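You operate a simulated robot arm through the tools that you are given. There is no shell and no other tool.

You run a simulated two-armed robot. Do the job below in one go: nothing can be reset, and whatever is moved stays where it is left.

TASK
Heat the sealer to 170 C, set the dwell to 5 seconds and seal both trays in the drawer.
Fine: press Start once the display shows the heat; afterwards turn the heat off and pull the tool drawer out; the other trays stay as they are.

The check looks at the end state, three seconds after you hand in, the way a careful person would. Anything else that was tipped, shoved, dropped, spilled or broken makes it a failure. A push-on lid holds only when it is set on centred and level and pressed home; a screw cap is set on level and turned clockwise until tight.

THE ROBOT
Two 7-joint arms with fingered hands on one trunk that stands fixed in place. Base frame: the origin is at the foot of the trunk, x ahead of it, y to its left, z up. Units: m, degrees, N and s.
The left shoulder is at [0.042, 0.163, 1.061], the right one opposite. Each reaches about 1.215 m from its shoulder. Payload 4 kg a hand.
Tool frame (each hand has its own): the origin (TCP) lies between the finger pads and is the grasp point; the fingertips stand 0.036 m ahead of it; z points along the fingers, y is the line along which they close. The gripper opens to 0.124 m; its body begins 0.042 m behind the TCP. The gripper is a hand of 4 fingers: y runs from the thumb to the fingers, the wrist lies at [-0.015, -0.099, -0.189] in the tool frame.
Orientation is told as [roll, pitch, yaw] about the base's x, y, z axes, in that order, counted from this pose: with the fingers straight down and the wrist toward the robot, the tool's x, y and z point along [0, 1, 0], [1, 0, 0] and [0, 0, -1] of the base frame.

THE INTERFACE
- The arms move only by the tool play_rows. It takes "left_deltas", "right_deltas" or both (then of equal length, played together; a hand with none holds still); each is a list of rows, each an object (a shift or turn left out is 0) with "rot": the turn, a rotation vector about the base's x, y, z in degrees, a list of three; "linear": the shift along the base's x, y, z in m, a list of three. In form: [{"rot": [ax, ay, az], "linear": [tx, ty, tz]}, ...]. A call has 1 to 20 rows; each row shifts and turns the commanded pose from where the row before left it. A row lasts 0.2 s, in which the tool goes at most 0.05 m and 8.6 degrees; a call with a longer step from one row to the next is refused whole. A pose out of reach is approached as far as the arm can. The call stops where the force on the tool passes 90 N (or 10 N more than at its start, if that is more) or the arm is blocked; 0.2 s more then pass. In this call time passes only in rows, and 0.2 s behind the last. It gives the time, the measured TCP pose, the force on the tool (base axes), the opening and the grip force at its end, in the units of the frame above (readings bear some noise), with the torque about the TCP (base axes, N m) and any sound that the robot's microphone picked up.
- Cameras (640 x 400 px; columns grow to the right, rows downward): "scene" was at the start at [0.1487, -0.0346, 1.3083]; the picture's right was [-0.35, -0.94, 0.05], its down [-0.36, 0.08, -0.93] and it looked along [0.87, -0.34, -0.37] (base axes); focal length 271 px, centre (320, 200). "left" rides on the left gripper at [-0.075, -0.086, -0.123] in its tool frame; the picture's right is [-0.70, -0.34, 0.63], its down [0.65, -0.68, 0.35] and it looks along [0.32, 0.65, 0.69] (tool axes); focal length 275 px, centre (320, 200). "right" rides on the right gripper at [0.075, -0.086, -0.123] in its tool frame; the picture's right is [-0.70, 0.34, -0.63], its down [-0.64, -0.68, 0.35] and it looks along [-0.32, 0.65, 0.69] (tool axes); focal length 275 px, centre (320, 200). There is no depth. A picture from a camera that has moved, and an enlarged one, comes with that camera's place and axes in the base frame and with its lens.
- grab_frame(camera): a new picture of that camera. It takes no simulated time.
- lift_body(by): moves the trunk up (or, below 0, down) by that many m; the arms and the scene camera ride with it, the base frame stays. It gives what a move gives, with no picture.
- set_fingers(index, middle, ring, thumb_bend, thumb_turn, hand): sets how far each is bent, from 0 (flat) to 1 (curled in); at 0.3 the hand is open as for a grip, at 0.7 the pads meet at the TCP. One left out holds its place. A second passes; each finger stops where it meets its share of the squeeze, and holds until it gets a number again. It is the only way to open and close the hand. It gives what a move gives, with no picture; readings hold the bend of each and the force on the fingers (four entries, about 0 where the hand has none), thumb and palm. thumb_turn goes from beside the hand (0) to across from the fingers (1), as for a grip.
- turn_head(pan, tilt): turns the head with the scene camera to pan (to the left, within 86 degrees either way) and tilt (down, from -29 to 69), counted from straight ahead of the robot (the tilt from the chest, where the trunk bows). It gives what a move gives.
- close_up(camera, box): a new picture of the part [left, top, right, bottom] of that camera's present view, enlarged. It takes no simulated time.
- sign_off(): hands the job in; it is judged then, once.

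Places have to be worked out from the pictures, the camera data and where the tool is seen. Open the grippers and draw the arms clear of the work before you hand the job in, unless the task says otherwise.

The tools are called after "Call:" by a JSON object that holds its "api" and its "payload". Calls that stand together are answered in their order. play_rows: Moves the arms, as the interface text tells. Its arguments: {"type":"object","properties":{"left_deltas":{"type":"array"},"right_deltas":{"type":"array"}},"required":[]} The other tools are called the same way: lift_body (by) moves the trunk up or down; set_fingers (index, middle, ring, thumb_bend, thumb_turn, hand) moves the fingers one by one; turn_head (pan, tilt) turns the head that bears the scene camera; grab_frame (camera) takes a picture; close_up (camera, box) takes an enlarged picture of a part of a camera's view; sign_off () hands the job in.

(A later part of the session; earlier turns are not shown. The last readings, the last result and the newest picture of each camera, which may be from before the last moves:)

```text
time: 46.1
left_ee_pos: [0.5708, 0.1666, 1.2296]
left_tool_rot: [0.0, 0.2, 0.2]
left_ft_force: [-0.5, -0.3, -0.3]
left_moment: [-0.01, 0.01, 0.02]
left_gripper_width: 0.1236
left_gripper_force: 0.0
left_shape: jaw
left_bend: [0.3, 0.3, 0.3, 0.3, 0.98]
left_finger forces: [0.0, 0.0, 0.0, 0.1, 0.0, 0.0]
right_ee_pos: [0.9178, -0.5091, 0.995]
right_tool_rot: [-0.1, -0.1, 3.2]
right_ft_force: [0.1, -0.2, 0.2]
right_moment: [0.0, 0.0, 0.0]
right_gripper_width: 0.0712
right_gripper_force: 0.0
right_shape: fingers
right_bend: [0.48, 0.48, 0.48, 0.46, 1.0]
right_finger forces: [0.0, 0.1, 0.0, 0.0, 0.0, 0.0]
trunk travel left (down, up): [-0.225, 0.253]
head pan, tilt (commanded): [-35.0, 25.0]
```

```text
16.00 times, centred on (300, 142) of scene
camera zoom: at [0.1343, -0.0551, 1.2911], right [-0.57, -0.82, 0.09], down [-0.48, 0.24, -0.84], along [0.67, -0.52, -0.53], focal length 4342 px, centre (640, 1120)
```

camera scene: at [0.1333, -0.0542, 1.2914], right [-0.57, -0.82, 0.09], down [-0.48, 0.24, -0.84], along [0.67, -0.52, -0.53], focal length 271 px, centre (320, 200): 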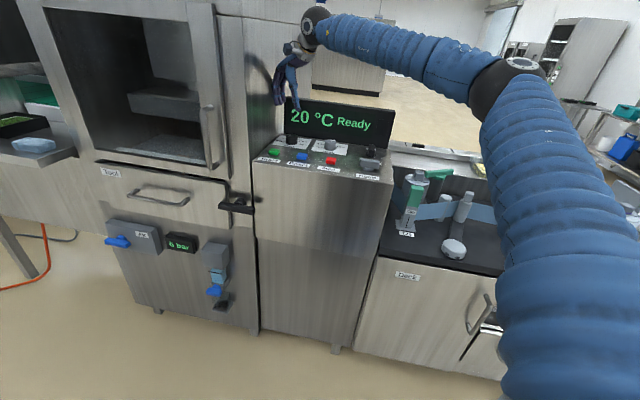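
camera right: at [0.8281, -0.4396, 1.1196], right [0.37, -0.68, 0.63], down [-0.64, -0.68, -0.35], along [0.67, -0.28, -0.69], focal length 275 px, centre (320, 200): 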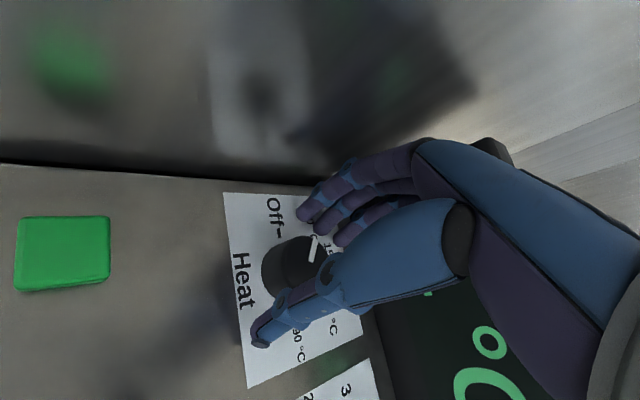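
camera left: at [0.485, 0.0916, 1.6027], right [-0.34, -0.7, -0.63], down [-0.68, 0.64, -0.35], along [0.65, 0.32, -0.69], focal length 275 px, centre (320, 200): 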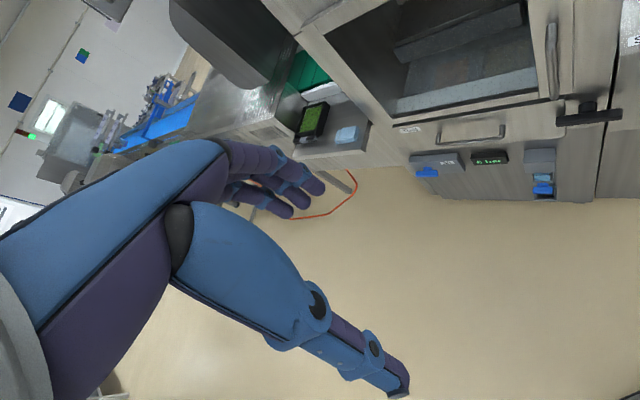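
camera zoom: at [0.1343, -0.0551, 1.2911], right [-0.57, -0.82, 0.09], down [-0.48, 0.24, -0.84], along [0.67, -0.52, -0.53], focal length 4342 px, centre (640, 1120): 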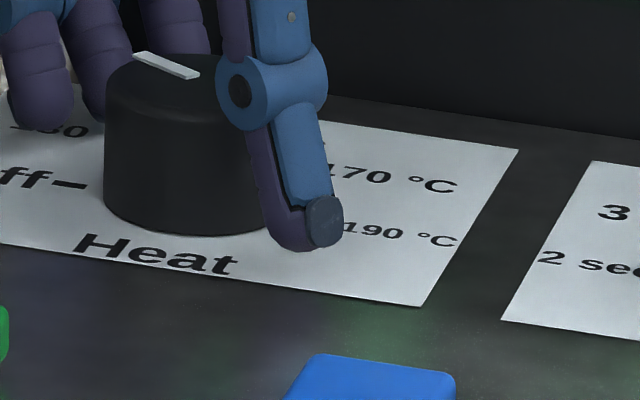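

The knob stays where it's left (about 130, -32°), no snapping. I regrip and make the next -34° stroke, then release and swing back.

Call:
{"api": "set_fingers", "payload": {"hand": "right", "index": 0.7, "middle": 0.7, "ring": 0.7, "thumb_bend": 0.7}}

Call:
{"api": "play_rows", "payload": {"right_deltas": [{"rot": [0, 0, -8.5]}, {"rot": [0, 0, -8.5]}, {"rot": [0, 0, -8.5]}, {"rot": [0, 0, -8.5]}]}}

Call:
{"api": "set_fingers", "payload": {"hand": "right", "index": 0.48, "middle": 0.48, "ring": 0.48, "thumb_bend": 0.46}}

Call:
{"api": "play_rows", "payload": {"right_deltas": [{"rot": [0, 0, 8.5]}, {"rot": [0, 0, 8.5]}, {"rot": [0, 0, 8.5]}, {"rot": [0, 0, 8.5]}]}}

Call:
{"api": "close_up", "payload": {"camera": "scene", "box": [280, 130, 320, 155]}}

Call:
{"api": "grab_frame", "payload": {"camera": "right"}}

```text
time: 47.1
left_ee_pos: [0.5697, 0.1662, 1.2294]
left_tool_rot: [0.0, 0.1, 0.1]
left_ft_force: [-0.1, -0.1, 0.5]
left_moment: [0.03, 0.01, 0.01]
left_gripper_width: 0.1236
left_gripper_force: 0.0
left_shape: jaw
left_bend: [0.3, 0.3, 0.3, 0.3, 0.98]
left_finger forces: [0.0, 0.0, 0.0, 0.0, 0.0, 0.0]
right_ee_pos: [0.9162, -0.5103, 0.9978]
right_tool_rot: [-0.2, 0.0, 3.1]
right_ft_force: [-6.5, 0.9, 4.4]
right_moment: [0.01, -0.1, -0.01]
right_gripper_width: 0.036
right_gripper_force: 22.3
right_shape: fingers
right_bend: [0.63, 0.62, 0.69, 0.6, 1.0]
right_finger forces: [6.9, 10.6, 1.4, 0.1, 24.6, 0.1]
trunk travel left (down, up): [-0.225, 0.253]
head pan, tilt (commanded): [-35.0, 25.0]
```

```text
time: 48.1
left_ee_pos: [0.5703, 0.1669, 1.2285]
left_tool_rot: [0.0, 0.0, 0.1]
left_ft_force: [0.2, -0.3, -0.2]
left_moment: [0.02, 0.0, 0.02]
left_gripper_width: 0.1238
left_gripper_force: 0.1
left_shape: jaw
left_bend: [0.3, 0.3, 0.3, 0.3, 0.98]
left_finger forces: [0.1, 0.1, 0.0, 0.0, 0.0, 0.0]
right_ee_pos: [0.9174, -0.5095, 0.9981]
right_tool_rot: [0.1, -0.1, -31.0]
right_ft_force: [1.7, 1.5, 9.1]
right_moment: [-0.15, -0.33, 0.03]
right_gripper_width: 0.0355
right_gripper_force: 22.8
right_shape: fingers
right_bend: [0.63, 0.61, 0.68, 0.61, 1.0]
right_finger forces: [9.1, 13.1, 1.9, 0.0, 22.5, 0.0]
trunk travel left (down, up): [-0.225, 0.253]
head pan, tilt (commanded): [-35.0, 25.0]
```

```text
time: 49.1
left_ee_pos: [0.5696, 0.1673, 1.2293]
left_tool_rot: [0.1, 0.0, 0.0]
left_ft_force: [0.1, -0.3, 0.4]
left_moment: [-0.03, 0.0, -0.01]
left_gripper_width: 0.1238
left_gripper_force: 0.1
left_shape: jaw
left_bend: [0.3, 0.3, 0.3, 0.3, 0.98]
left_finger forces: [0.0, 0.0, 0.1, 0.0, 0.0, 0.0]
right_ee_pos: [0.9169, -0.5104, 0.996]
right_tool_rot: [-0.1, 0.0, -31.0]
right_ft_force: [0.6, -0.1, -0.2]
right_moment: [0.0, 0.03, 0.02]
right_gripper_width: 0.0711
right_gripper_force: 0.0
right_shape: fingers
right_bend: [0.48, 0.48, 0.48, 0.46, 1.0]
right_finger forces: [0.0, 0.1, 0.0, 0.0, 0.0, 0.2]
trunk travel left (down, up): [-0.225, 0.253]
head pan, tilt (commanded): [-35.0, 25.0]
```

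```text
time: 50.1
left_ee_pos: [0.5702, 0.166, 1.2282]
left_tool_rot: [0.0, 0.2, 0.1]
left_ft_force: [0.0, 0.0, -0.6]
left_moment: [0.0, 0.0, 0.02]
left_gripper_width: 0.1239
left_gripper_force: 0.0
left_shape: jaw
left_bend: [0.3, 0.3, 0.3, 0.3, 0.98]
left_finger forces: [0.0, 0.1, 0.0, 0.0, 0.0, 0.0]
right_ee_pos: [0.918, -0.51, 0.9971]
right_tool_rot: [0.0, 0.0, 3.2]
right_ft_force: [-0.2, -0.1, -0.7]
right_moment: [0.0, -0.05, -0.02]
right_gripper_width: 0.0709
right_gripper_force: 0.1
right_shape: fingers
right_bend: [0.48, 0.48, 0.48, 0.46, 1.0]
right_finger forces: [0.1, 0.0, 0.1, 0.0, 0.0, 0.1]
trunk travel left (down, up): [-0.225, 0.253]
head pan, tilt (commanded): [-35.0, 25.0]
```

```text
16.00 times, centred on (300, 142) of scene
camera zoom: at [0.1344, -0.0552, 1.2911], right [-0.57, -0.82, 0.09], down [-0.48, 0.24, -0.84], along [0.67, -0.52, -0.53], focal length 4342 px, centre (640, 1120)
```

zoom: 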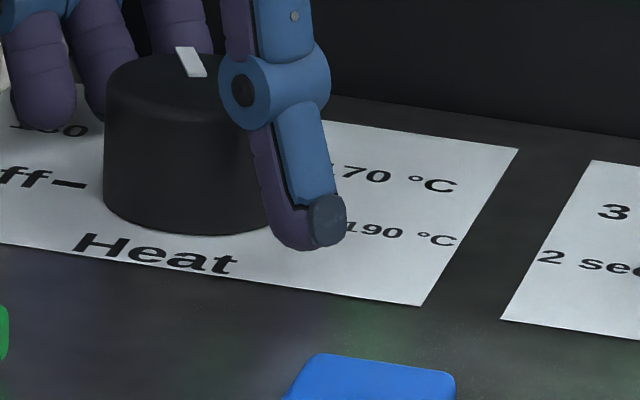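

```text
taken
camera right: at [0.8281, -0.4404, 1.1195], right [0.37, -0.68, 0.63], down [-0.64, -0.68, -0.35], along [0.67, -0.28, -0.69], focal length 275 px, centre (320, 200)
```

right: 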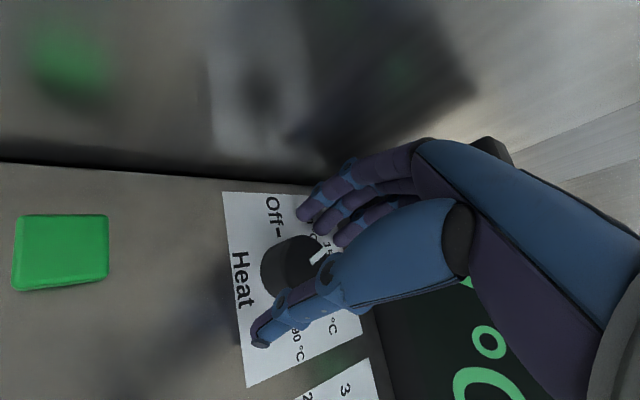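

Total is now about -66° as intended. I do the third stroke of -34.5°, swing back, then the fourth, and rise to check.

Call:
{"api": "set_fingers", "payload": {"hand": "right", "index": 0.7, "middle": 0.7, "ring": 0.7, "thumb_bend": 0.7}}

Call:
{"api": "play_rows", "payload": {"right_deltas": [{"rot": [0, 0, -8.6]}, {"rot": [0, 0, -8.6]}, {"rot": [0, 0, -8.6]}, {"rot": [0, 0, -8.6]}]}}

Call:
{"api": "set_fingers", "payload": {"hand": "right", "index": 0.48, "middle": 0.48, "ring": 0.48, "thumb_bend": 0.46}}

Call:
{"api": "play_rows", "payload": {"right_deltas": [{"rot": [0, 0, 8.6]}, {"rot": [0, 0, 8.6]}, {"rot": [0, 0, 8.6]}, {"rot": [0, 0, 8.6]}]}}

Call:
{"api": "close_up", "payload": {"camera": "scene", "box": [280, 130, 320, 155]}}

Call:
{"api": "close_up", "payload": {"camera": "scene", "box": [240, 80, 400, 180]}}

```text
time: 51.1
left_ee_pos: [0.5689, 0.1674, 1.2304]
left_tool_rot: [0.0, 0.0, 0.1]
left_ft_force: [-0.2, -0.7, 0.1]
left_moment: [0.02, -0.01, 0.01]
left_gripper_width: 0.1235
left_gripper_force: 0.0
left_shape: jaw
left_bend: [0.3, 0.3, 0.3, 0.3, 0.98]
left_finger forces: [0.0, 0.1, 0.0, 0.0, 0.0, 0.0]
right_ee_pos: [0.9168, -0.5096, 0.9981]
right_tool_rot: [-0.2, -0.1, 2.9]
right_ft_force: [-7.7, 1.7, 5.2]
right_moment: [-0.03, -0.05, -0.02]
right_gripper_width: 0.0363
right_gripper_force: 21.5
right_shape: fingers
right_bend: [0.63, 0.62, 0.69, 0.6, 1.0]
right_finger forces: [7.1, 10.5, 0.9, 0.0, 24.4, 0.0]
trunk travel left (down, up): [-0.225, 0.253]
head pan, tilt (commanded): [-35.0, 25.0]
```

```text
time: 52.1
left_ee_pos: [0.5696, 0.167, 1.2297]
left_tool_rot: [0.0, 0.0, 0.1]
left_ft_force: [0.4, 0.6, 0.2]
left_moment: [0.02, -0.04, 0.02]
left_gripper_width: 0.124
left_gripper_force: 0.0
left_shape: jaw
left_bend: [0.3, 0.3, 0.3, 0.3, 0.98]
left_finger forces: [0.1, 0.0, 0.0, 0.1, 0.0, 0.1]
right_ee_pos: [0.9164, -0.5097, 0.9974]
right_tool_rot: [0.0, -0.2, -31.5]
right_ft_force: [0.3, 0.1, 8.1]
right_moment: [-0.17, -0.25, 0.04]
right_gripper_width: 0.036
right_gripper_force: 23.2
right_shape: fingers
right_bend: [0.63, 0.61, 0.69, 0.61, 1.0]
right_finger forces: [8.8, 12.9, 1.8, 0.1, 22.3, 0.1]
trunk travel left (down, up): [-0.225, 0.253]
head pan, tilt (commanded): [-35.0, 25.0]
```

```text
time: 53.1
left_ee_pos: [0.5691, 0.168, 1.2297]
left_tool_rot: [0.0, 0.0, 0.1]
left_ft_force: [0.3, -0.5, 0.3]
left_moment: [-0.02, 0.0, -0.02]
left_gripper_width: 0.1237
left_gripper_force: 0.2
left_shape: jaw
left_bend: [0.3, 0.3, 0.3, 0.3, 0.98]
left_finger forces: [0.1, 0.0, 0.0, 0.0, 0.0, 0.0]
right_ee_pos: [0.9165, -0.5095, 0.9965]
right_tool_rot: [-0.1, 0.0, -31.4]
right_ft_force: [0.1, 0.4, 0.3]
right_moment: [-0.01, -0.01, 0.02]
right_gripper_width: 0.0711
right_gripper_force: 0.0
right_shape: fingers
right_bend: [0.48, 0.48, 0.48, 0.46, 1.0]
right_finger forces: [0.1, 0.0, 0.0, 0.0, 0.1, 0.0]
trunk travel left (down, up): [-0.225, 0.253]
head pan, tilt (commanded): [-35.0, 25.0]
```

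```text
time: 54.1
left_ee_pos: [0.5696, 0.1663, 1.2284]
left_tool_rot: [0.1, 0.1, 0.0]
left_ft_force: [0.3, -0.1, -0.6]
left_moment: [0.05, -0.03, 0.0]
left_gripper_width: 0.1236
left_gripper_force: 0.1
left_shape: jaw
left_bend: [0.3, 0.3, 0.3, 0.3, 0.98]
left_finger forces: [0.0, 0.0, 0.0, 0.0, 0.0, 0.0]
right_ee_pos: [0.9173, -0.5112, 0.9963]
right_tool_rot: [0.0, -0.1, 3.1]
right_ft_force: [-0.6, 0.3, -0.2]
right_moment: [0.0, -0.02, -0.01]
right_gripper_width: 0.0711
right_gripper_force: 0.0
right_shape: fingers
right_bend: [0.48, 0.48, 0.48, 0.46, 1.0]
right_finger forces: [0.0, 0.0, 0.2, 0.0, 0.1, 0.0]
trunk travel left (down, up): [-0.225, 0.253]
head pan, tilt (commanded): [-35.0, 25.0]
```

```text
16.00 times, centred on (300, 142) of scene
camera zoom: at [0.1344, -0.0552, 1.2911], right [-0.57, -0.82, 0.09], down [-0.48, 0.24, -0.84], along [0.67, -0.52, -0.53], focal length 4342 px, centre (640, 1120)
```

zoom: 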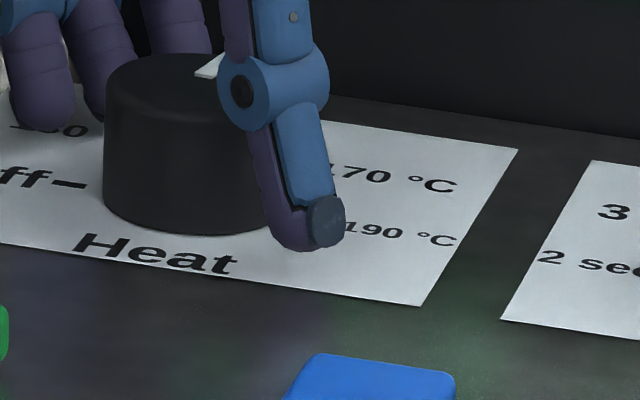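

```text
4.00 times, centred on (320, 130) of scene
camera zoom: at [0.1344, -0.0552, 1.2911], right [-0.57, -0.82, 0.09], down [-0.48, 0.24, -0.84], along [0.67, -0.52, -0.53], focal length 1085 px, centre (320, 480)
```

zoom: 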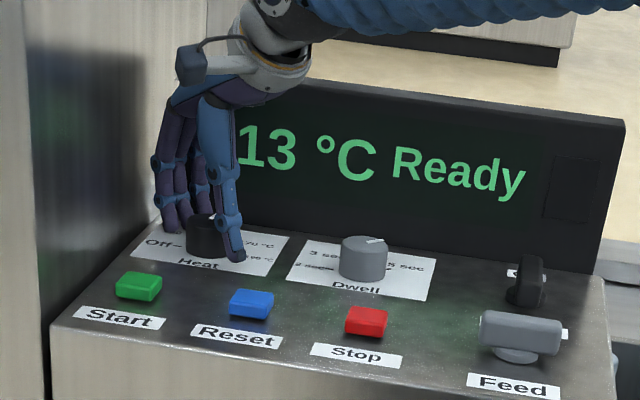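

The display reads about 113 °C and rising; the pointer now aims about 45° short of 170... I do the last stroke of -34.4°.

Call:
{"api": "set_fingers", "payload": {"hand": "right", "index": 0.7, "middle": 0.7, "ring": 0.7, "thumb_bend": 0.7}}

Call:
{"api": "play_rows", "payload": {"right_deltas": [{"rot": [0, 0, -8.6]}, {"rot": [0, 0, -8.6]}, {"rot": [0, 0, -8.6]}, {"rot": [0, 0, -8.6]}]}}

Call:
{"api": "set_fingers", "payload": {"hand": "right", "index": 0.48, "middle": 0.48, "ring": 0.48, "thumb_bend": 0.46}}

Call:
{"api": "play_rows", "payload": {"right_deltas": [{"linear": [0, 0, 0.01]}, {"linear": [0, 0, 0.03], "rot": [0, 0, 6]}, {"linear": [0, 0, 0.04], "rot": [0, 0, 8]}, {"linear": [0, 0, 0.04], "rot": [0, 0, 8]}]}}

Call:
{"api": "close_up", "payload": {"camera": "scene", "box": [280, 130, 320, 155]}}

Call:
{"api": "grab_frame", "payload": {"camera": "right"}}

Call:
{"api": "close_up", "payload": {"camera": "scene", "box": [240, 80, 400, 180]}}

```text
time: 55.1
left_ee_pos: [0.5686, 0.1675, 1.2299]
left_tool_rot: [0.0, 0.0, 0.1]
left_ft_force: [-0.1, 0.8, 0.2]
left_moment: [-0.01, -0.02, 0.01]
left_gripper_width: 0.1237
left_gripper_force: 0.0
left_shape: jaw
left_bend: [0.3, 0.3, 0.3, 0.3, 0.98]
left_finger forces: [0.0, 0.1, 0.0, 0.0, 0.0, 0.0]
right_ee_pos: [0.9168, -0.5106, 0.9983]
right_tool_rot: [0.0, -0.2, 3.0]
right_ft_force: [-7.1, 0.9, 4.4]
right_moment: [0.03, -0.07, -0.04]
right_gripper_width: 0.0365
right_gripper_force: 22.0
right_shape: fingers
right_bend: [0.63, 0.62, 0.69, 0.6, 1.0]
right_finger forces: [7.2, 10.6, 1.0, 0.0, 24.8, 0.0]
trunk travel left (down, up): [-0.225, 0.253]
head pan, tilt (commanded): [-35.0, 25.0]
```

```text
time: 56.1
left_ee_pos: [0.5699, 0.1673, 1.231]
left_tool_rot: [0.1, 0.0, 0.0]
left_ft_force: [-0.6, -0.8, -0.2]
left_moment: [0.0, 0.0, -0.02]
left_gripper_width: 0.124
left_gripper_force: 0.1
left_shape: jaw
left_bend: [0.3, 0.3, 0.3, 0.3, 0.98]
left_finger forces: [0.1, 0.0, 0.0, 0.1, 0.1, 0.1]
right_ee_pos: [0.9166, -0.5088, 0.9986]
right_tool_rot: [0.0, -0.1, -31.5]
right_ft_force: [0.1, -1.0, 6.7]
right_moment: [-0.23, -0.26, -0.01]
right_gripper_width: 0.0356
right_gripper_force: 22.8
right_shape: fingers
right_bend: [0.62, 0.61, 0.69, 0.61, 1.0]
right_finger forces: [8.6, 13.2, 1.9, 0.0, 21.5, 0.1]
trunk travel left (down, up): [-0.225, 0.253]
head pan, tilt (commanded): [-35.0, 25.0]
```

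```text
time: 57.1
left_ee_pos: [0.5701, 0.1676, 1.2292]
left_tool_rot: [0.0, 0.0, 0.1]
left_ft_force: [0.6, 0.5, -0.2]
left_moment: [0.02, 0.01, -0.01]
left_gripper_width: 0.1235
left_gripper_force: 0.2
left_shape: jaw
left_bend: [0.3, 0.3, 0.3, 0.3, 0.98]
left_finger forces: [0.0, 0.1, 0.0, 0.0, 0.1, 0.1]
right_ee_pos: [0.9165, -0.5094, 0.9962]
right_tool_rot: [-0.1, 0.0, -31.4]
right_ft_force: [0.5, -0.9, 1.0]
right_moment: [-0.01, 0.01, 0.05]
right_gripper_width: 0.0709
right_gripper_force: 0.0
right_shape: fingers
right_bend: [0.48, 0.48, 0.48, 0.46, 1.0]
right_finger forces: [0.0, 0.0, 0.1, 0.0, 0.0, 0.1]
trunk travel left (down, up): [-0.225, 0.253]
head pan, tilt (commanded): [-35.0, 25.0]
```

```text
time: 58.1
left_ee_pos: [0.5703, 0.1676, 1.23]
left_tool_rot: [0.1, 0.1, 0.0]
left_ft_force: [-0.1, 0.0, -0.9]
left_moment: [0.01, -0.01, 0.0]
left_gripper_width: 0.1239
left_gripper_force: 0.0
left_shape: jaw
left_bend: [0.3, 0.3, 0.3, 0.3, 0.98]
left_finger forces: [0.0, 0.1, 0.1, 0.0, 0.0, 0.2]
right_ee_pos: [0.9172, -0.5097, 1.1158]
right_tool_rot: [-0.2, 0.0, -9.3]
right_ft_force: [0.1, 0.0, -0.1]
right_moment: [-0.01, -0.01, 0.02]
right_gripper_width: 0.0712
right_gripper_force: 0.0
right_shape: fingers
right_bend: [0.48, 0.48, 0.48, 0.46, 1.0]
right_finger forces: [0.0, 0.0, 0.0, 0.0, 0.0, 0.1]
trunk travel left (down, up): [-0.225, 0.253]
head pan, tilt (commanded): [-35.0, 25.0]
```

```text
16.00 times, centred on (300, 142) of scene
camera zoom: at [0.1337, -0.0547, 1.2913], right [-0.57, -0.82, 0.09], down [-0.48, 0.24, -0.84], along [0.67, -0.52, -0.53], focal length 4342 px, centre (640, 1120)
```

zoom: 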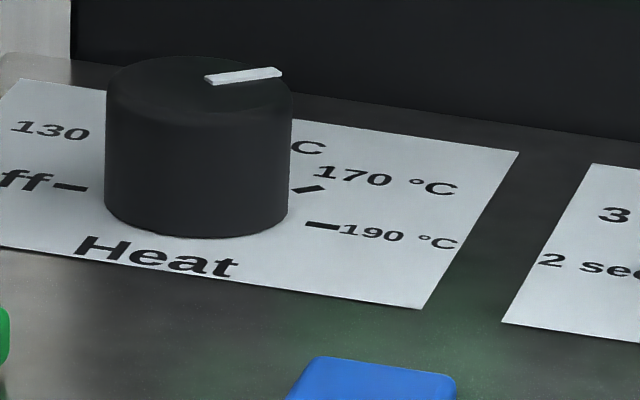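

```text
taken
camera right: at [0.8453, -0.4219, 1.2405], right [0.22, -0.74, 0.63], down [-0.78, -0.53, -0.35], along [0.59, -0.42, -0.69], focal length 275 px, centre (320, 200)
```

right: 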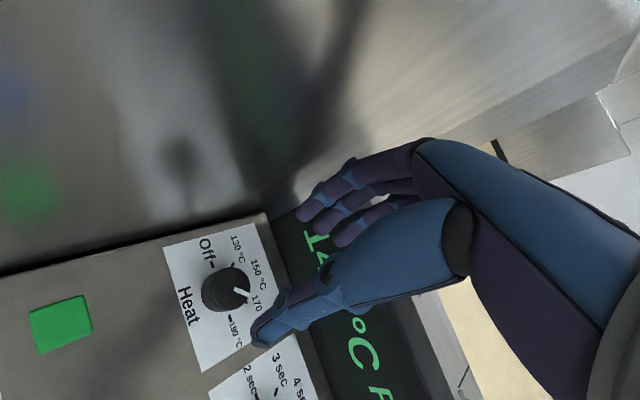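

```text
4.00 times, centred on (320, 130) of scene
camera zoom: at [0.1337, -0.0547, 1.2913], right [-0.57, -0.82, 0.09], down [-0.48, 0.24, -0.84], along [0.67, -0.52, -0.53], focal length 1085 px, centre (320, 480)
```

zoom: 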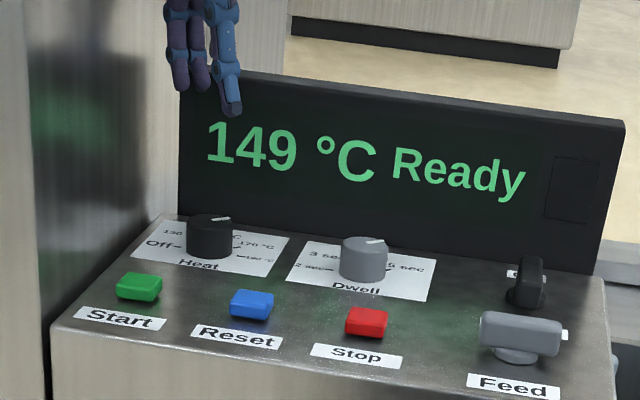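

The Heat pointer sits on 170 °C, display 149 °C and rising. Start lies only ~5 cm from the cabinet wall, so I pinch the fingers and bring the hand over it with a lean to the right (fingers pointing left-down) to keep the knuckles clear.

Call:
{"api": "set_fingers", "payload": {"hand": "right", "index": 0.68, "middle": 0.68, "ring": 0.68, "thumb_bend": 0.68}}

Call:
{"api": "play_rows", "payload": {"right_deltas": [{"linear": [-0.0268, 0.0125, 0.02]}, {"linear": [-0.0268, 0.0125, 0.02]}, {"linear": [-0.0268, 0.0125, 0.01]}, {"linear": [-0.0268, 0.0125, 0.0]}, {"rot": [5.3, -5.3, 0]}, {"rot": [5.3, -5.3, 0]}, {"rot": [5.3, -5.3, 0]}, {"rot": [5.3, -5.3, 0]}]}}

Call:
{"api": "grab_frame", "payload": {"camera": "right"}}

Call:
{"api": "close_up", "payload": {"camera": "scene", "box": [240, 40, 400, 180]}}

```text
time: 59.1
left_ee_pos: [0.5704, 0.1664, 1.2296]
left_tool_rot: [0.0, 0.1, 0.2]
left_ft_force: [0.0, -0.6, -0.2]
left_moment: [-0.03, 0.01, -0.04]
left_gripper_width: 0.1238
left_gripper_force: 0.1
left_shape: jaw
left_bend: [0.3, 0.3, 0.3, 0.3, 0.98]
left_finger forces: [0.1, 0.0, 0.0, 0.0, 0.0, 0.1]
right_ee_pos: [0.9184, -0.5095, 1.1165]
right_tool_rot: [0.0, 0.1, -9.4]
right_ft_force: [-0.5, -0.4, -0.2]
right_moment: [-0.01, 0.01, -0.02]
right_gripper_width: 0.0077
right_gripper_force: 0.0
right_shape: fingers
right_bend: [0.68, 0.68, 0.68, 0.68, 1.0]
right_finger forces: [0.0, 0.0, 0.0, 0.0, 0.0, 0.0]
trunk travel left (down, up): [-0.225, 0.253]
head pan, tilt (commanded): [-35.0, 25.0]
```

```text
time: 60.9
left_ee_pos: [0.5706, 0.1677, 1.2299]
left_tool_rot: [-0.1, 0.1, 0.1]
left_ft_force: [-0.1, -0.5, 0.5]
left_moment: [-0.01, 0.02, -0.01]
left_gripper_width: 0.1236
left_gripper_force: 0.1
left_shape: jaw
left_bend: [0.3, 0.3, 0.3, 0.3, 0.98]
left_finger forces: [0.0, 0.0, 0.1, 0.1, 0.0, 0.0]
right_ee_pos: [0.8105, -0.4595, 1.1671]
right_tool_rot: [25.3, -17.0, -13.2]
right_ft_force: [0.1, 0.2, 0.0]
right_moment: [-0.01, 0.02, 0.02]
right_gripper_width: 0.0077
right_gripper_force: 0.0
right_shape: fingers
right_bend: [0.68, 0.68, 0.68, 0.68, 1.0]
right_finger forces: [0.0, 0.1, 0.1, 0.0, 0.0, 0.1]
trunk travel left (down, up): [-0.225, 0.253]
head pan, tilt (commanded): [-35.0, 25.0]
```

```text
taken
camera right: at [0.6934, -0.417, 1.2791], right [0.03, -0.93, 0.36], down [-0.57, -0.32, -0.76], along [0.82, -0.18, -0.54], focal length 275 px, centre (320, 200)
```

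right: 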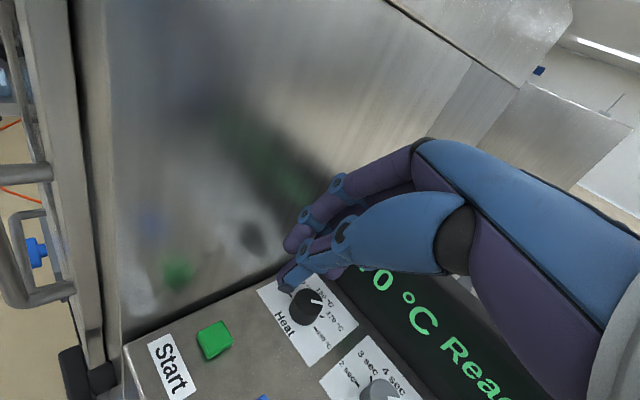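

```text
2.86 times, centred on (320, 110) of scene
camera zoom: at [0.1339, -0.0551, 1.2912], right [-0.57, -0.82, 0.09], down [-0.48, 0.24, -0.84], along [0.67, -0.52, -0.53], focal length 775 px, centre (320, 457)
```

zoom: 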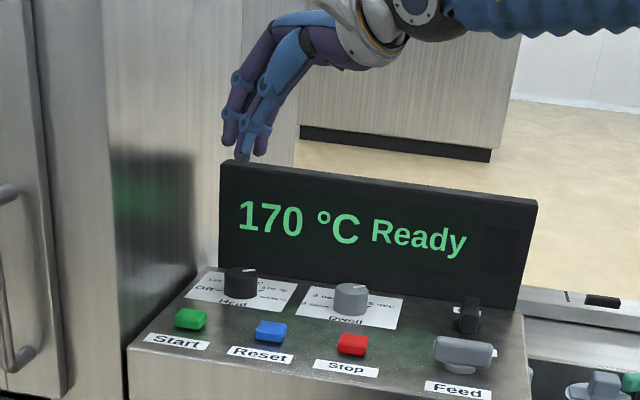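

The display shows 170 °C Ready. Start measures at about (0.850, -0.412, 0.957); I curl the ring finger away, and hover the pinched fingertips a few cm above it.

Call:
{"api": "set_fingers", "payload": {"hand": "right", "ring": 1.0, "index": 0.7, "middle": 0.7, "thumb_bend": 0.7}}

Call:
{"api": "play_rows", "payload": {"right_deltas": [{"linear": [0.008, 0.0117, -0.03]}, {"linear": [0.008, 0.0117, -0.03]}, {"linear": [0.0078, 0.0117, -0.03]}, {"linear": [0, 0, -0.03]}]}}

Call:
{"api": "grab_frame", "payload": {"camera": "right"}}

Call:
{"api": "close_up", "payload": {"camera": "scene", "box": [230, 80, 390, 180]}}

```text
time: 61.9
left_ee_pos: [0.57, 0.1677, 1.2291]
left_tool_rot: [0.0, 0.1, 0.1]
left_ft_force: [0.3, 0.7, -0.7]
left_moment: [0.0, -0.01, 0.0]
left_gripper_width: 0.1238
left_gripper_force: 0.1
left_shape: jaw
left_bend: [0.3, 0.3, 0.3, 0.3, 0.98]
left_finger forces: [0.1, 0.0, 0.0, 0.1, 0.0, 0.1]
right_ee_pos: [0.8091, -0.4592, 1.166]
right_tool_rot: [25.2, -17.0, -13.1]
right_ft_force: [-0.3, -0.1, -1.0]
right_moment: [0.02, 0.02, 0.01]
right_gripper_width: 0.0019
right_gripper_force: 0.1
right_shape: fingers
right_bend: [0.7, 0.7, 1.0, 0.7, 1.0]
right_finger forces: [0.0, 0.0, 0.0, 0.0, 0.1, 0.0]
trunk travel left (down, up): [-0.225, 0.253]
head pan, tilt (commanded): [-35.0, 25.0]
```

```text
time: 62.9
left_ee_pos: [0.5704, 0.1661, 1.2292]
left_tool_rot: [0.1, 0.2, 0.1]
left_ft_force: [0.0, -0.4, -0.4]
left_moment: [0.06, 0.0, -0.02]
left_gripper_width: 0.1237
left_gripper_force: 0.1
left_shape: jaw
left_bend: [0.3, 0.3, 0.3, 0.3, 0.98]
left_finger forces: [0.0, 0.0, 0.0, 0.1, 0.0, 0.0]
right_ee_pos: [0.8345, -0.4264, 1.0457]
right_tool_rot: [25.2, -16.9, -13.2]
right_ft_force: [0.6, -0.1, 0.6]
right_moment: [0.05, -0.01, 0.0]
right_gripper_width: 0.0018
right_gripper_force: 0.1
right_shape: fingers
right_bend: [0.7, 0.7, 1.0, 0.7, 1.0]
right_finger forces: [0.0, 0.0, 0.0, 0.0, 0.0, 0.1]
trunk travel left (down, up): [-0.225, 0.253]
head pan, tilt (commanded): [-35.0, 25.0]
```

```text
taken
camera right: at [0.718, -0.3822, 1.1584], right [0.03, -0.93, 0.36], down [-0.57, -0.32, -0.76], along [0.82, -0.18, -0.54], focal length 275 px, centre (320, 200)
```

right: 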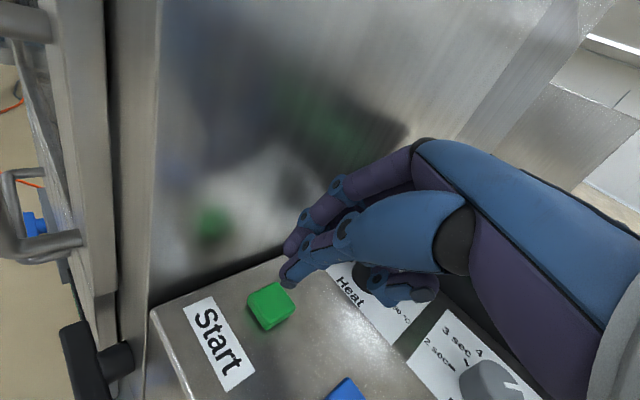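

```text
4.00 times, centred on (310, 130) of scene
camera zoom: at [0.1345, -0.0562, 1.2909], right [-0.57, -0.82, 0.09], down [-0.48, 0.24, -0.84], along [0.67, -0.52, -0.53], focal length 1085 px, centre (360, 480)
```

zoom: 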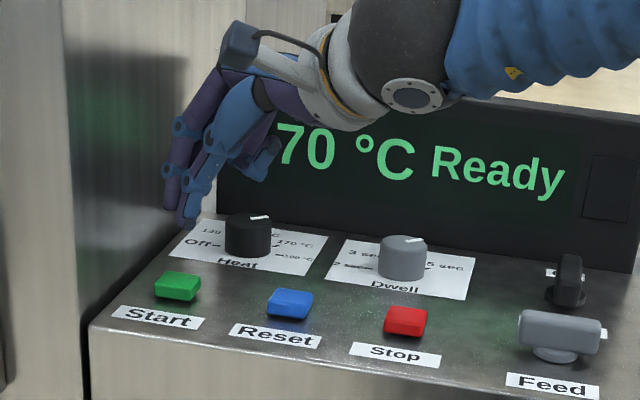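

The fingertips are right over the green button. I lower straight down in small steps and watch the force and any sound.

Call:
{"api": "play_rows", "payload": {"right_deltas": [{"linear": [0.0, 0.0, -0.01]}, {"linear": [0, 0, -0.01]}, {"linear": [0, 0, -0.01]}, {"linear": [0, 0, -0.008]}]}}

Call:
{"api": "close_up", "payload": {"camera": "scene", "box": [230, 80, 390, 180]}}

Call:
{"api": "grab_frame", "payload": {"camera": "right"}}

```text
time: 63.9
left_ee_pos: [0.5702, 0.1675, 1.2299]
left_tool_rot: [0.0, 0.1, 0.1]
left_ft_force: [0.5, 0.2, 0.5]
left_moment: [-0.01, 0.0, 0.04]
left_gripper_width: 0.1237
left_gripper_force: 0.0
left_shape: jaw
left_bend: [0.3, 0.3, 0.3, 0.3, 0.98]
left_finger forces: [0.0, 0.0, 0.0, 0.0, 0.1, 0.1]
right_ee_pos: [0.834, -0.4231, 1.0082]
right_tool_rot: [25.1, -17.0, -13.2]
right_ft_force: [-0.1, 0.6, 0.3]
right_moment: [0.02, 0.02, -0.02]
right_gripper_width: 0.0019
right_gripper_force: 0.0
right_shape: fingers
right_bend: [0.7, 0.7, 1.0, 0.7, 1.0]
right_finger forces: [0.0, 0.1, 0.0, 0.1, 0.0, 0.1]
trunk travel left (down, up): [-0.225, 0.253]
head pan, tilt (commanded): [-35.0, 25.0]
```

```text
4.00 times, centred on (310, 130) of scene
camera zoom: at [0.1342, -0.0548, 1.2911], right [-0.57, -0.82, 0.09], down [-0.48, 0.24, -0.84], along [0.67, -0.52, -0.53], focal length 1085 px, centre (360, 480)
```

zoom: 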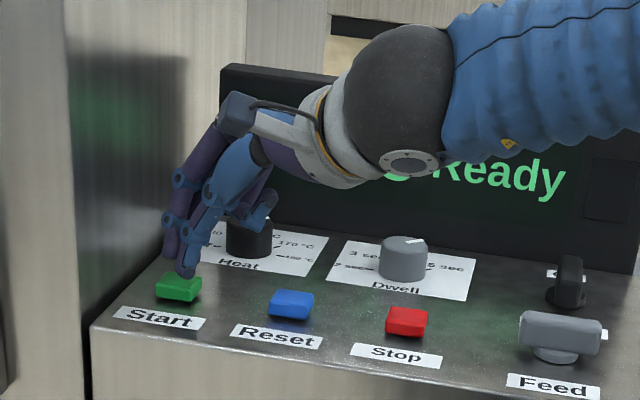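

```text
taken
camera right: at [0.7172, -0.3802, 1.1212], right [0.03, -0.93, 0.37], down [-0.57, -0.32, -0.76], along [0.82, -0.18, -0.54], focal length 275 px, centre (320, 200)
```

right: 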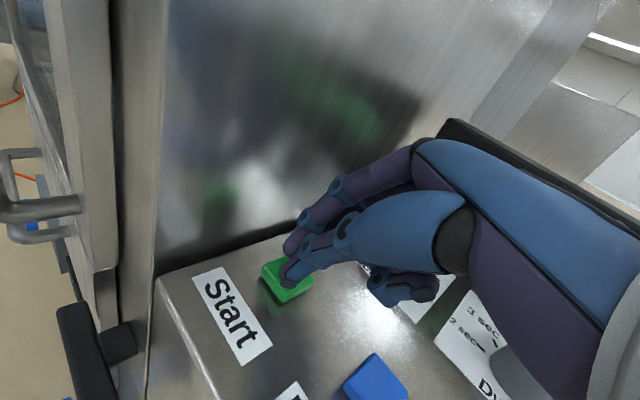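

The thumb tip is on the button's top. The curled ring finger is well short of the Heat knob. I press down in 4 mm steps.

Call:
{"api": "play_rows", "payload": {"right_deltas": [{"linear": [0.0, 0.0, -0.004]}, {"linear": [0, 0, -0.004]}, {"linear": [0, 0, -0.004]}]}}

Call:
{"api": "close_up", "payload": {"camera": "scene", "box": [230, 80, 390, 180]}}

```text
time: 64.7
left_ee_pos: [0.5698, 0.1677, 1.2292]
left_tool_rot: [0.0, 0.1, 0.1]
left_ft_force: [0.2, -0.3, -0.5]
left_moment: [0.0, -0.03, -0.02]
left_gripper_width: 0.1238
left_gripper_force: 0.0
left_shape: jaw
left_bend: [0.3, 0.3, 0.3, 0.3, 0.98]
left_finger forces: [0.1, 0.1, 0.1, 0.1, 0.0, 0.1]
right_ee_pos: [0.8336, -0.4247, 0.9974]
right_tool_rot: [25.2, -17.1, -13.2]
right_ft_force: [0.2, -0.3, 2.6]
right_moment: [-0.01, 0.04, 0.0]
right_gripper_width: 0.0015
right_gripper_force: 0.1
right_shape: fingers
right_bend: [0.7, 0.7, 1.0, 0.7, 1.0]
right_finger forces: [0.0, 0.0, 0.0, 0.1, 1.9, 0.0]
trunk travel left (down, up): [-0.225, 0.253]
head pan, tilt (commanded): [-35.0, 25.0]
```

```text
4.00 times, centred on (310, 130) of scene
camera zoom: at [0.134, -0.0547, 1.2912], right [-0.57, -0.82, 0.09], down [-0.48, 0.24, -0.84], along [0.67, -0.52, -0.53], focal length 1085 px, centre (360, 480)
```

zoom: 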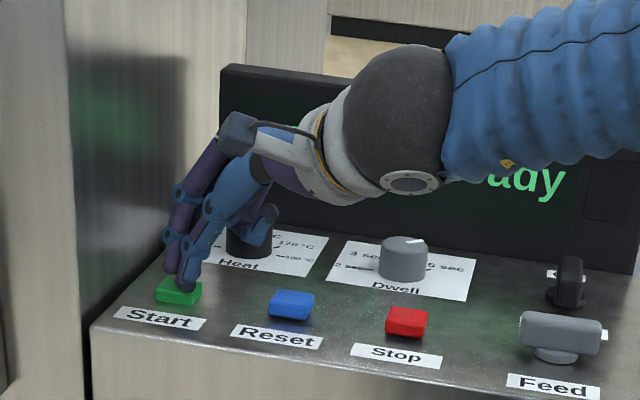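

Contact has started (about 2.6 N on the thumb), display still ends in "...ady". I press a few more millimetres.

Call:
{"api": "play_rows", "payload": {"right_deltas": [{"linear": [0.0, 0.0, -0.003]}, {"linear": [0, 0, -0.003]}]}}

Call:
{"api": "close_up", "payload": {"camera": "scene", "box": [230, 80, 390, 180]}}

```text
time: 65.3
left_ee_pos: [0.5688, 0.1671, 1.2294]
left_tool_rot: [0.0, 0.0, 0.1]
left_ft_force: [-0.8, 0.3, -0.8]
left_moment: [-0.01, 0.01, -0.03]
left_gripper_width: 0.1238
left_gripper_force: 0.1
left_shape: jaw
left_bend: [0.3, 0.3, 0.3, 0.3, 0.98]
left_finger forces: [0.0, 0.0, 0.0, 0.0, 0.0, 0.1]
right_ee_pos: [0.8324, -0.4246, 0.9932]
right_tool_rot: [25.1, -17.2, -13.1]
right_ft_force: [-3.1, -2.3, 12.4]
right_moment: [0.02, 0.12, 0.05]
right_gripper_width: 0.0005
right_gripper_force: 5.7
right_shape: fingers
right_bend: [0.7, 0.7, 1.0, 0.7, 1.0]
right_finger forces: [0.0, 0.0, 0.0, 0.0, 11.8, 0.0]
trunk travel left (down, up): [-0.225, 0.253]
head pan, tilt (commanded): [-35.0, 25.0]
heard: click
```

```text
4.00 times, centred on (310, 130) of scene
camera zoom: at [0.1327, -0.0543, 1.2916], right [-0.57, -0.82, 0.09], down [-0.48, 0.24, -0.84], along [0.67, -0.52, -0.53], focal length 1085 px, centre (360, 480)
```

zoom: 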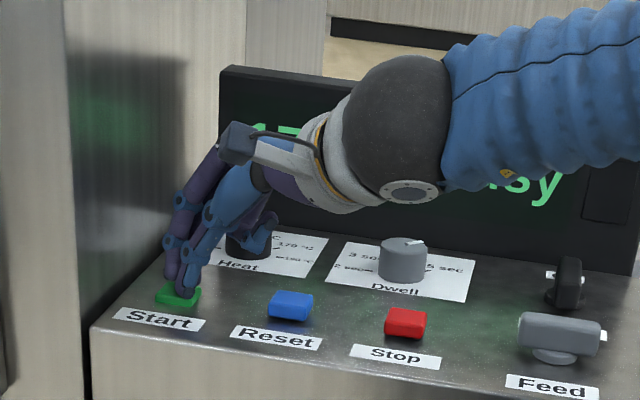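

A click was heard and the display now says "...usy" (Busy): the cycle has started. I lift the hand off and watch the display.

Call:
{"api": "play_rows", "payload": {"right_deltas": [{"linear": [0, 0, 0.02]}, {"linear": [0, 0, 0.03]}, {"linear": [0, 0, 0.04]}, {"linear": [-0.02, -0.02, 0.04]}, {"linear": [-0.02, -0.02, 0.04]}]}}

Call:
{"api": "close_up", "payload": {"camera": "scene", "box": [230, 80, 390, 180]}}

Call:
{"api": "grab_frame", "payload": {"camera": "scene"}}

```text
time: 66.5
left_ee_pos: [0.5697, 0.168, 1.229]
left_tool_rot: [0.1, 0.0, 0.2]
left_ft_force: [-0.2, 0.1, 0.3]
left_moment: [-0.02, 0.01, 0.01]
left_gripper_width: 0.1238
left_gripper_force: 0.1
left_shape: jaw
left_bend: [0.3, 0.3, 0.3, 0.3, 0.98]
left_finger forces: [0.0, 0.0, 0.0, 0.1, 0.1, 0.0]
right_ee_pos: [0.7938, -0.4626, 1.1599]
right_tool_rot: [25.0, -17.0, -13.1]
right_ft_force: [1.1, 0.2, 0.4]
right_moment: [-0.01, 0.01, 0.01]
right_gripper_width: 0.0019
right_gripper_force: 0.0
right_shape: fingers
right_bend: [0.7, 0.7, 1.0, 0.7, 1.0]
right_finger forces: [0.0, 0.0, 0.0, 0.0, 0.0, 0.0]
trunk travel left (down, up): [-0.225, 0.253]
head pan, tilt (commanded): [-35.0, 25.0]
```

```text
4.00 times, centred on (310, 130) of scene
camera zoom: at [0.1336, -0.0543, 1.2913], right [-0.57, -0.82, 0.09], down [-0.48, 0.24, -0.84], along [0.67, -0.52, -0.53], focal length 1085 px, centre (360, 480)
```

zoom: 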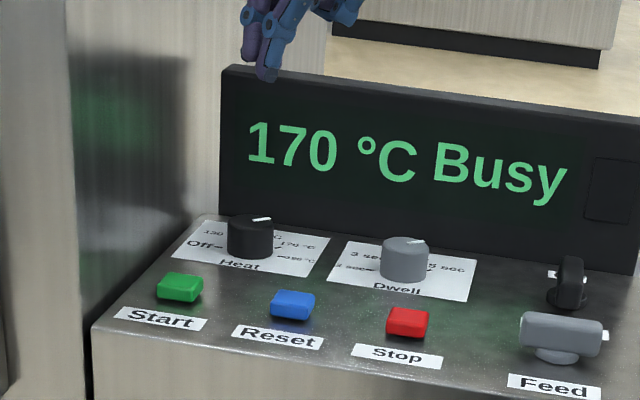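

```text
taken
camera scene: at [0.1336, -0.0543, 1.2913], right [-0.57, -0.82, 0.09], down [-0.48, 0.24, -0.84], along [0.67, -0.52, -0.53], focal length 271 px, centre (320, 200)
```

scene: 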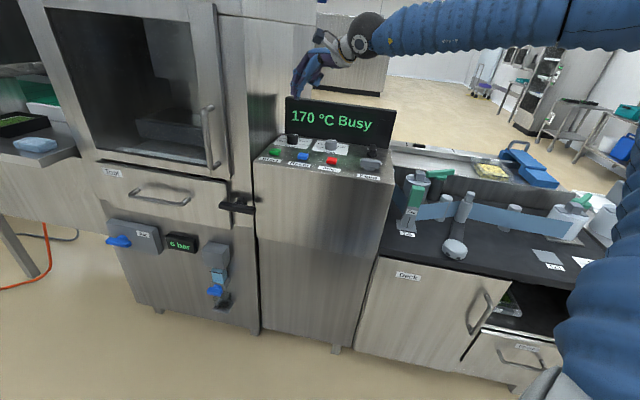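

The sealing head has come down and the display shows "170 °C Busy". While it runs I straighten the hand and then wait.

Call:
{"api": "play_rows", "payload": {"right_deltas": [{"linear": [0, 0, 0.01], "rot": [-5.3, 5.3, 0]}, {"rot": [-5.3, 5.3, 0]}, {"rot": [-5.3, 5.3, 0]}, {"rot": [-5.3, 5.3, 0]}, {}, {}, {}, {}, {}, {}, {}, {}, {}, {}, {}, {}, {}, {}, {}]}}

Call:
{"api": "close_up", "payload": {"camera": "scene", "box": [230, 80, 390, 180]}}

Call:
{"api": "close_up", "payload": {"camera": "scene", "box": [50, 0, 250, 180]}}

```text
time: 70.5
left_ee_pos: [0.5703, 0.1675, 1.2291]
left_tool_rot: [-0.1, -0.1, 0.1]
left_ft_force: [-0.6, -0.8, 0.0]
left_moment: [-0.03, 0.03, 0.0]
left_gripper_width: 0.124
left_gripper_force: 0.1
left_shape: jaw
left_bend: [0.3, 0.3, 0.3, 0.3, 0.98]
left_finger forces: [0.0, 0.0, 0.0, 0.0, 0.0, 0.0]
right_ee_pos: [0.7942, -0.4654, 1.1705]
right_tool_rot: [-0.1, 0.0, -9.3]
right_ft_force: [0.0, -0.2, -0.5]
right_moment: [0.02, 0.02, 0.01]
right_gripper_width: 0.0016
right_gripper_force: 0.2
right_shape: fingers
right_bend: [0.7, 0.7, 1.0, 0.7, 1.0]
right_finger forces: [0.0, 0.0, 0.0, 0.0, 0.0, 0.0]
trunk travel left (down, up): [-0.225, 0.253]
head pan, tilt (commanded): [-35.0, 25.0]
```

```text
4.00 times, centred on (310, 130) of scene
camera zoom: at [0.1341, -0.0546, 1.2912], right [-0.57, -0.82, 0.09], down [-0.48, 0.24, -0.84], along [0.67, -0.52, -0.53], focal length 1085 px, centre (360, 480)
```

zoom: 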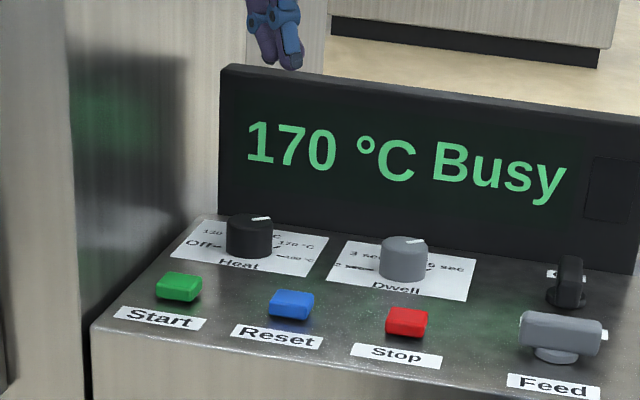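

```text
2.22 times, centred on (150, 90) of scene
camera zoom: at [0.1341, -0.0546, 1.2912], right [-0.57, -0.82, 0.09], down [-0.48, 0.24, -0.84], along [0.67, -0.52, -0.53], focal length 603 px, centre (698, 444)
```

zoom: 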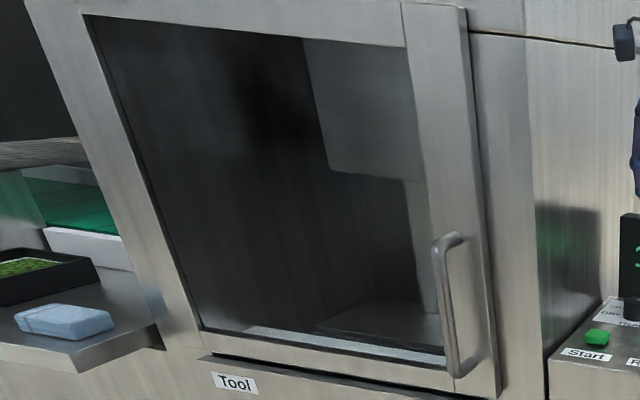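

Still Busy with the head down on the trays. I wait another couple of seconds, with the hand parked.

Call:
{"api": "play_rows", "payload": {"right_deltas": [{}, {}, {}, {}, {}, {}, {}, {}, {}, {}, {}, {}, {}, {}, {}]}}

Call:
{"api": "close_up", "payload": {"camera": "scene", "box": [230, 80, 390, 180]}}

Call:
{"api": "close_up", "payload": {"camera": "scene", "box": [50, 0, 250, 180]}}

```text
time: 73.7
left_ee_pos: [0.5698, 0.1669, 1.2296]
left_tool_rot: [0.0, 0.0, 0.0]
left_ft_force: [0.4, -0.2, -0.3]
left_moment: [0.0, 0.01, -0.02]
left_gripper_width: 0.1239
left_gripper_force: 0.0
left_shape: jaw
left_bend: [0.3, 0.3, 0.3, 0.3, 0.98]
left_finger forces: [0.1, 0.1, 0.1, 0.0, 0.0, 0.1]
right_ee_pos: [0.7945, -0.4647, 1.1696]
right_tool_rot: [-0.2, 0.0, -9.3]
right_ft_force: [0.3, -0.3, 0.5]
right_moment: [-0.01, -0.01, 0.04]
right_gripper_width: 0.0022
right_gripper_force: 0.1
right_shape: fingers
right_bend: [0.7, 0.7, 1.0, 0.7, 1.0]
right_finger forces: [0.0, 0.0, 0.1, 0.1, 0.1, 0.0]
trunk travel left (down, up): [-0.225, 0.253]
head pan, tilt (commanded): [-35.0, 25.0]
```

```text
4.00 times, centred on (310, 130) of scene
camera zoom: at [0.1341, -0.0546, 1.2912], right [-0.57, -0.82, 0.09], down [-0.48, 0.24, -0.84], along [0.67, -0.52, -0.53], focal length 1085 px, centre (360, 480)
```

zoom: 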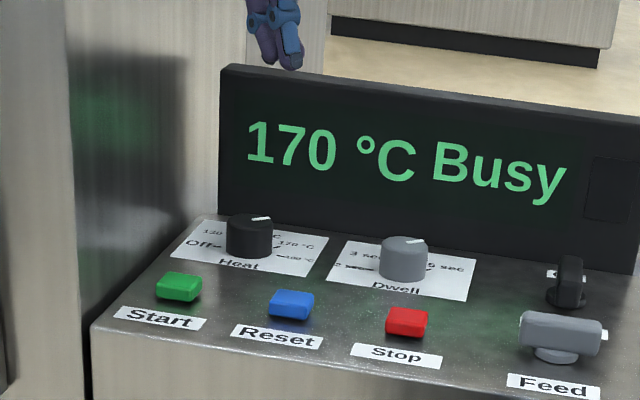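

```text
2.22 times, centred on (150, 90) of scene
camera zoom: at [0.1341, -0.0546, 1.2912], right [-0.57, -0.82, 0.09], down [-0.48, 0.24, -0.84], along [0.67, -0.52, -0.53], focal length 603 px, centre (698, 444)
```

zoom: 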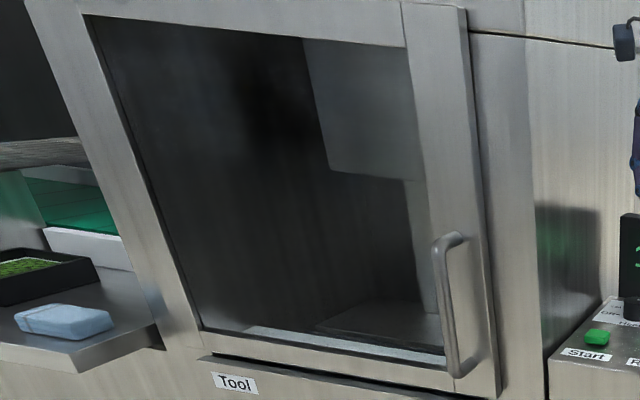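

Still Busy after about 8.5 s. I wait further.

Call:
{"api": "play_rows", "payload": {"right_deltas": [{}, {}, {}, {}, {}, {}, {}, {}, {}, {}, {}, {}, {}, {}, {}, {}, {}, {}, {}, {}]}}

Call:
{"api": "close_up", "payload": {"camera": "scene", "box": [230, 80, 390, 180]}}

Call:
{"api": "close_up", "payload": {"camera": "scene", "box": [50, 0, 250, 180]}}

```text
time: 77.9
left_ee_pos: [0.5704, 0.1676, 1.2289]
left_tool_rot: [0.0, -0.1, 0.1]
left_ft_force: [0.2, 0.6, 0.0]
left_moment: [0.0, 0.04, -0.03]
left_gripper_width: 0.124
left_gripper_force: 0.0
left_shape: jaw
left_bend: [0.3, 0.3, 0.3, 0.3, 0.98]
left_finger forces: [0.1, 0.0, 0.0, 0.0, 0.1, 0.0]
right_ee_pos: [0.7937, -0.4644, 1.1707]
right_tool_rot: [0.0, -0.1, -9.3]
right_ft_force: [0.5, 0.2, 0.4]
right_moment: [0.0, -0.02, 0.02]
right_gripper_width: 0.0017
right_gripper_force: 0.1
right_shape: fingers
right_bend: [0.7, 0.7, 1.0, 0.7, 1.0]
right_finger forces: [0.1, 0.0, 0.0, 0.0, 0.0, 0.0]
trunk travel left (down, up): [-0.225, 0.253]
head pan, tilt (commanded): [-35.0, 25.0]
```

```text
4.00 times, centred on (310, 130) of scene
camera zoom: at [0.1341, -0.0546, 1.2912], right [-0.57, -0.82, 0.09], down [-0.48, 0.24, -0.84], along [0.67, -0.52, -0.53], focal length 1085 px, centre (360, 480)
```

zoom: 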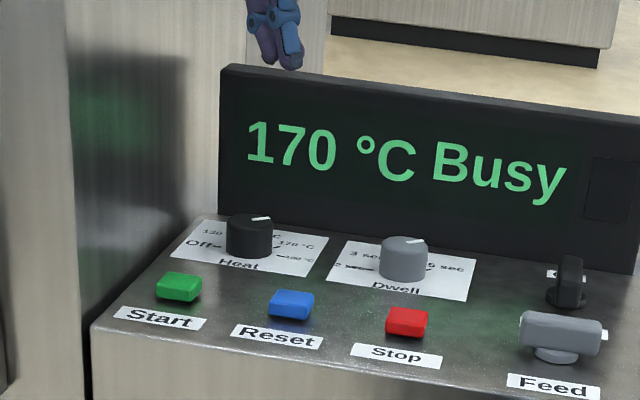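

```text
2.22 times, centred on (150, 90) of scene
camera zoom: at [0.1341, -0.0546, 1.2912], right [-0.57, -0.82, 0.09], down [-0.48, 0.24, -0.84], along [0.67, -0.52, -0.53], focal length 603 px, centre (698, 444)
```

zoom: 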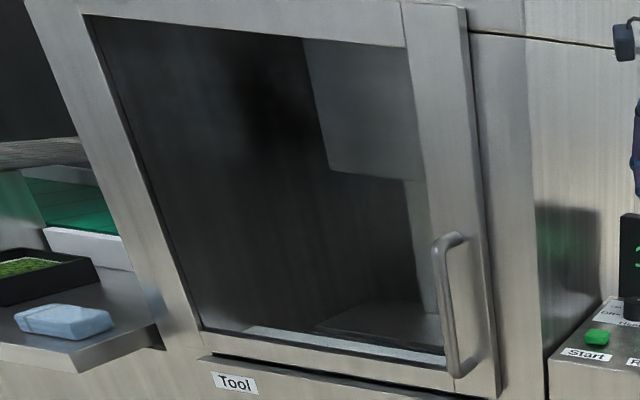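

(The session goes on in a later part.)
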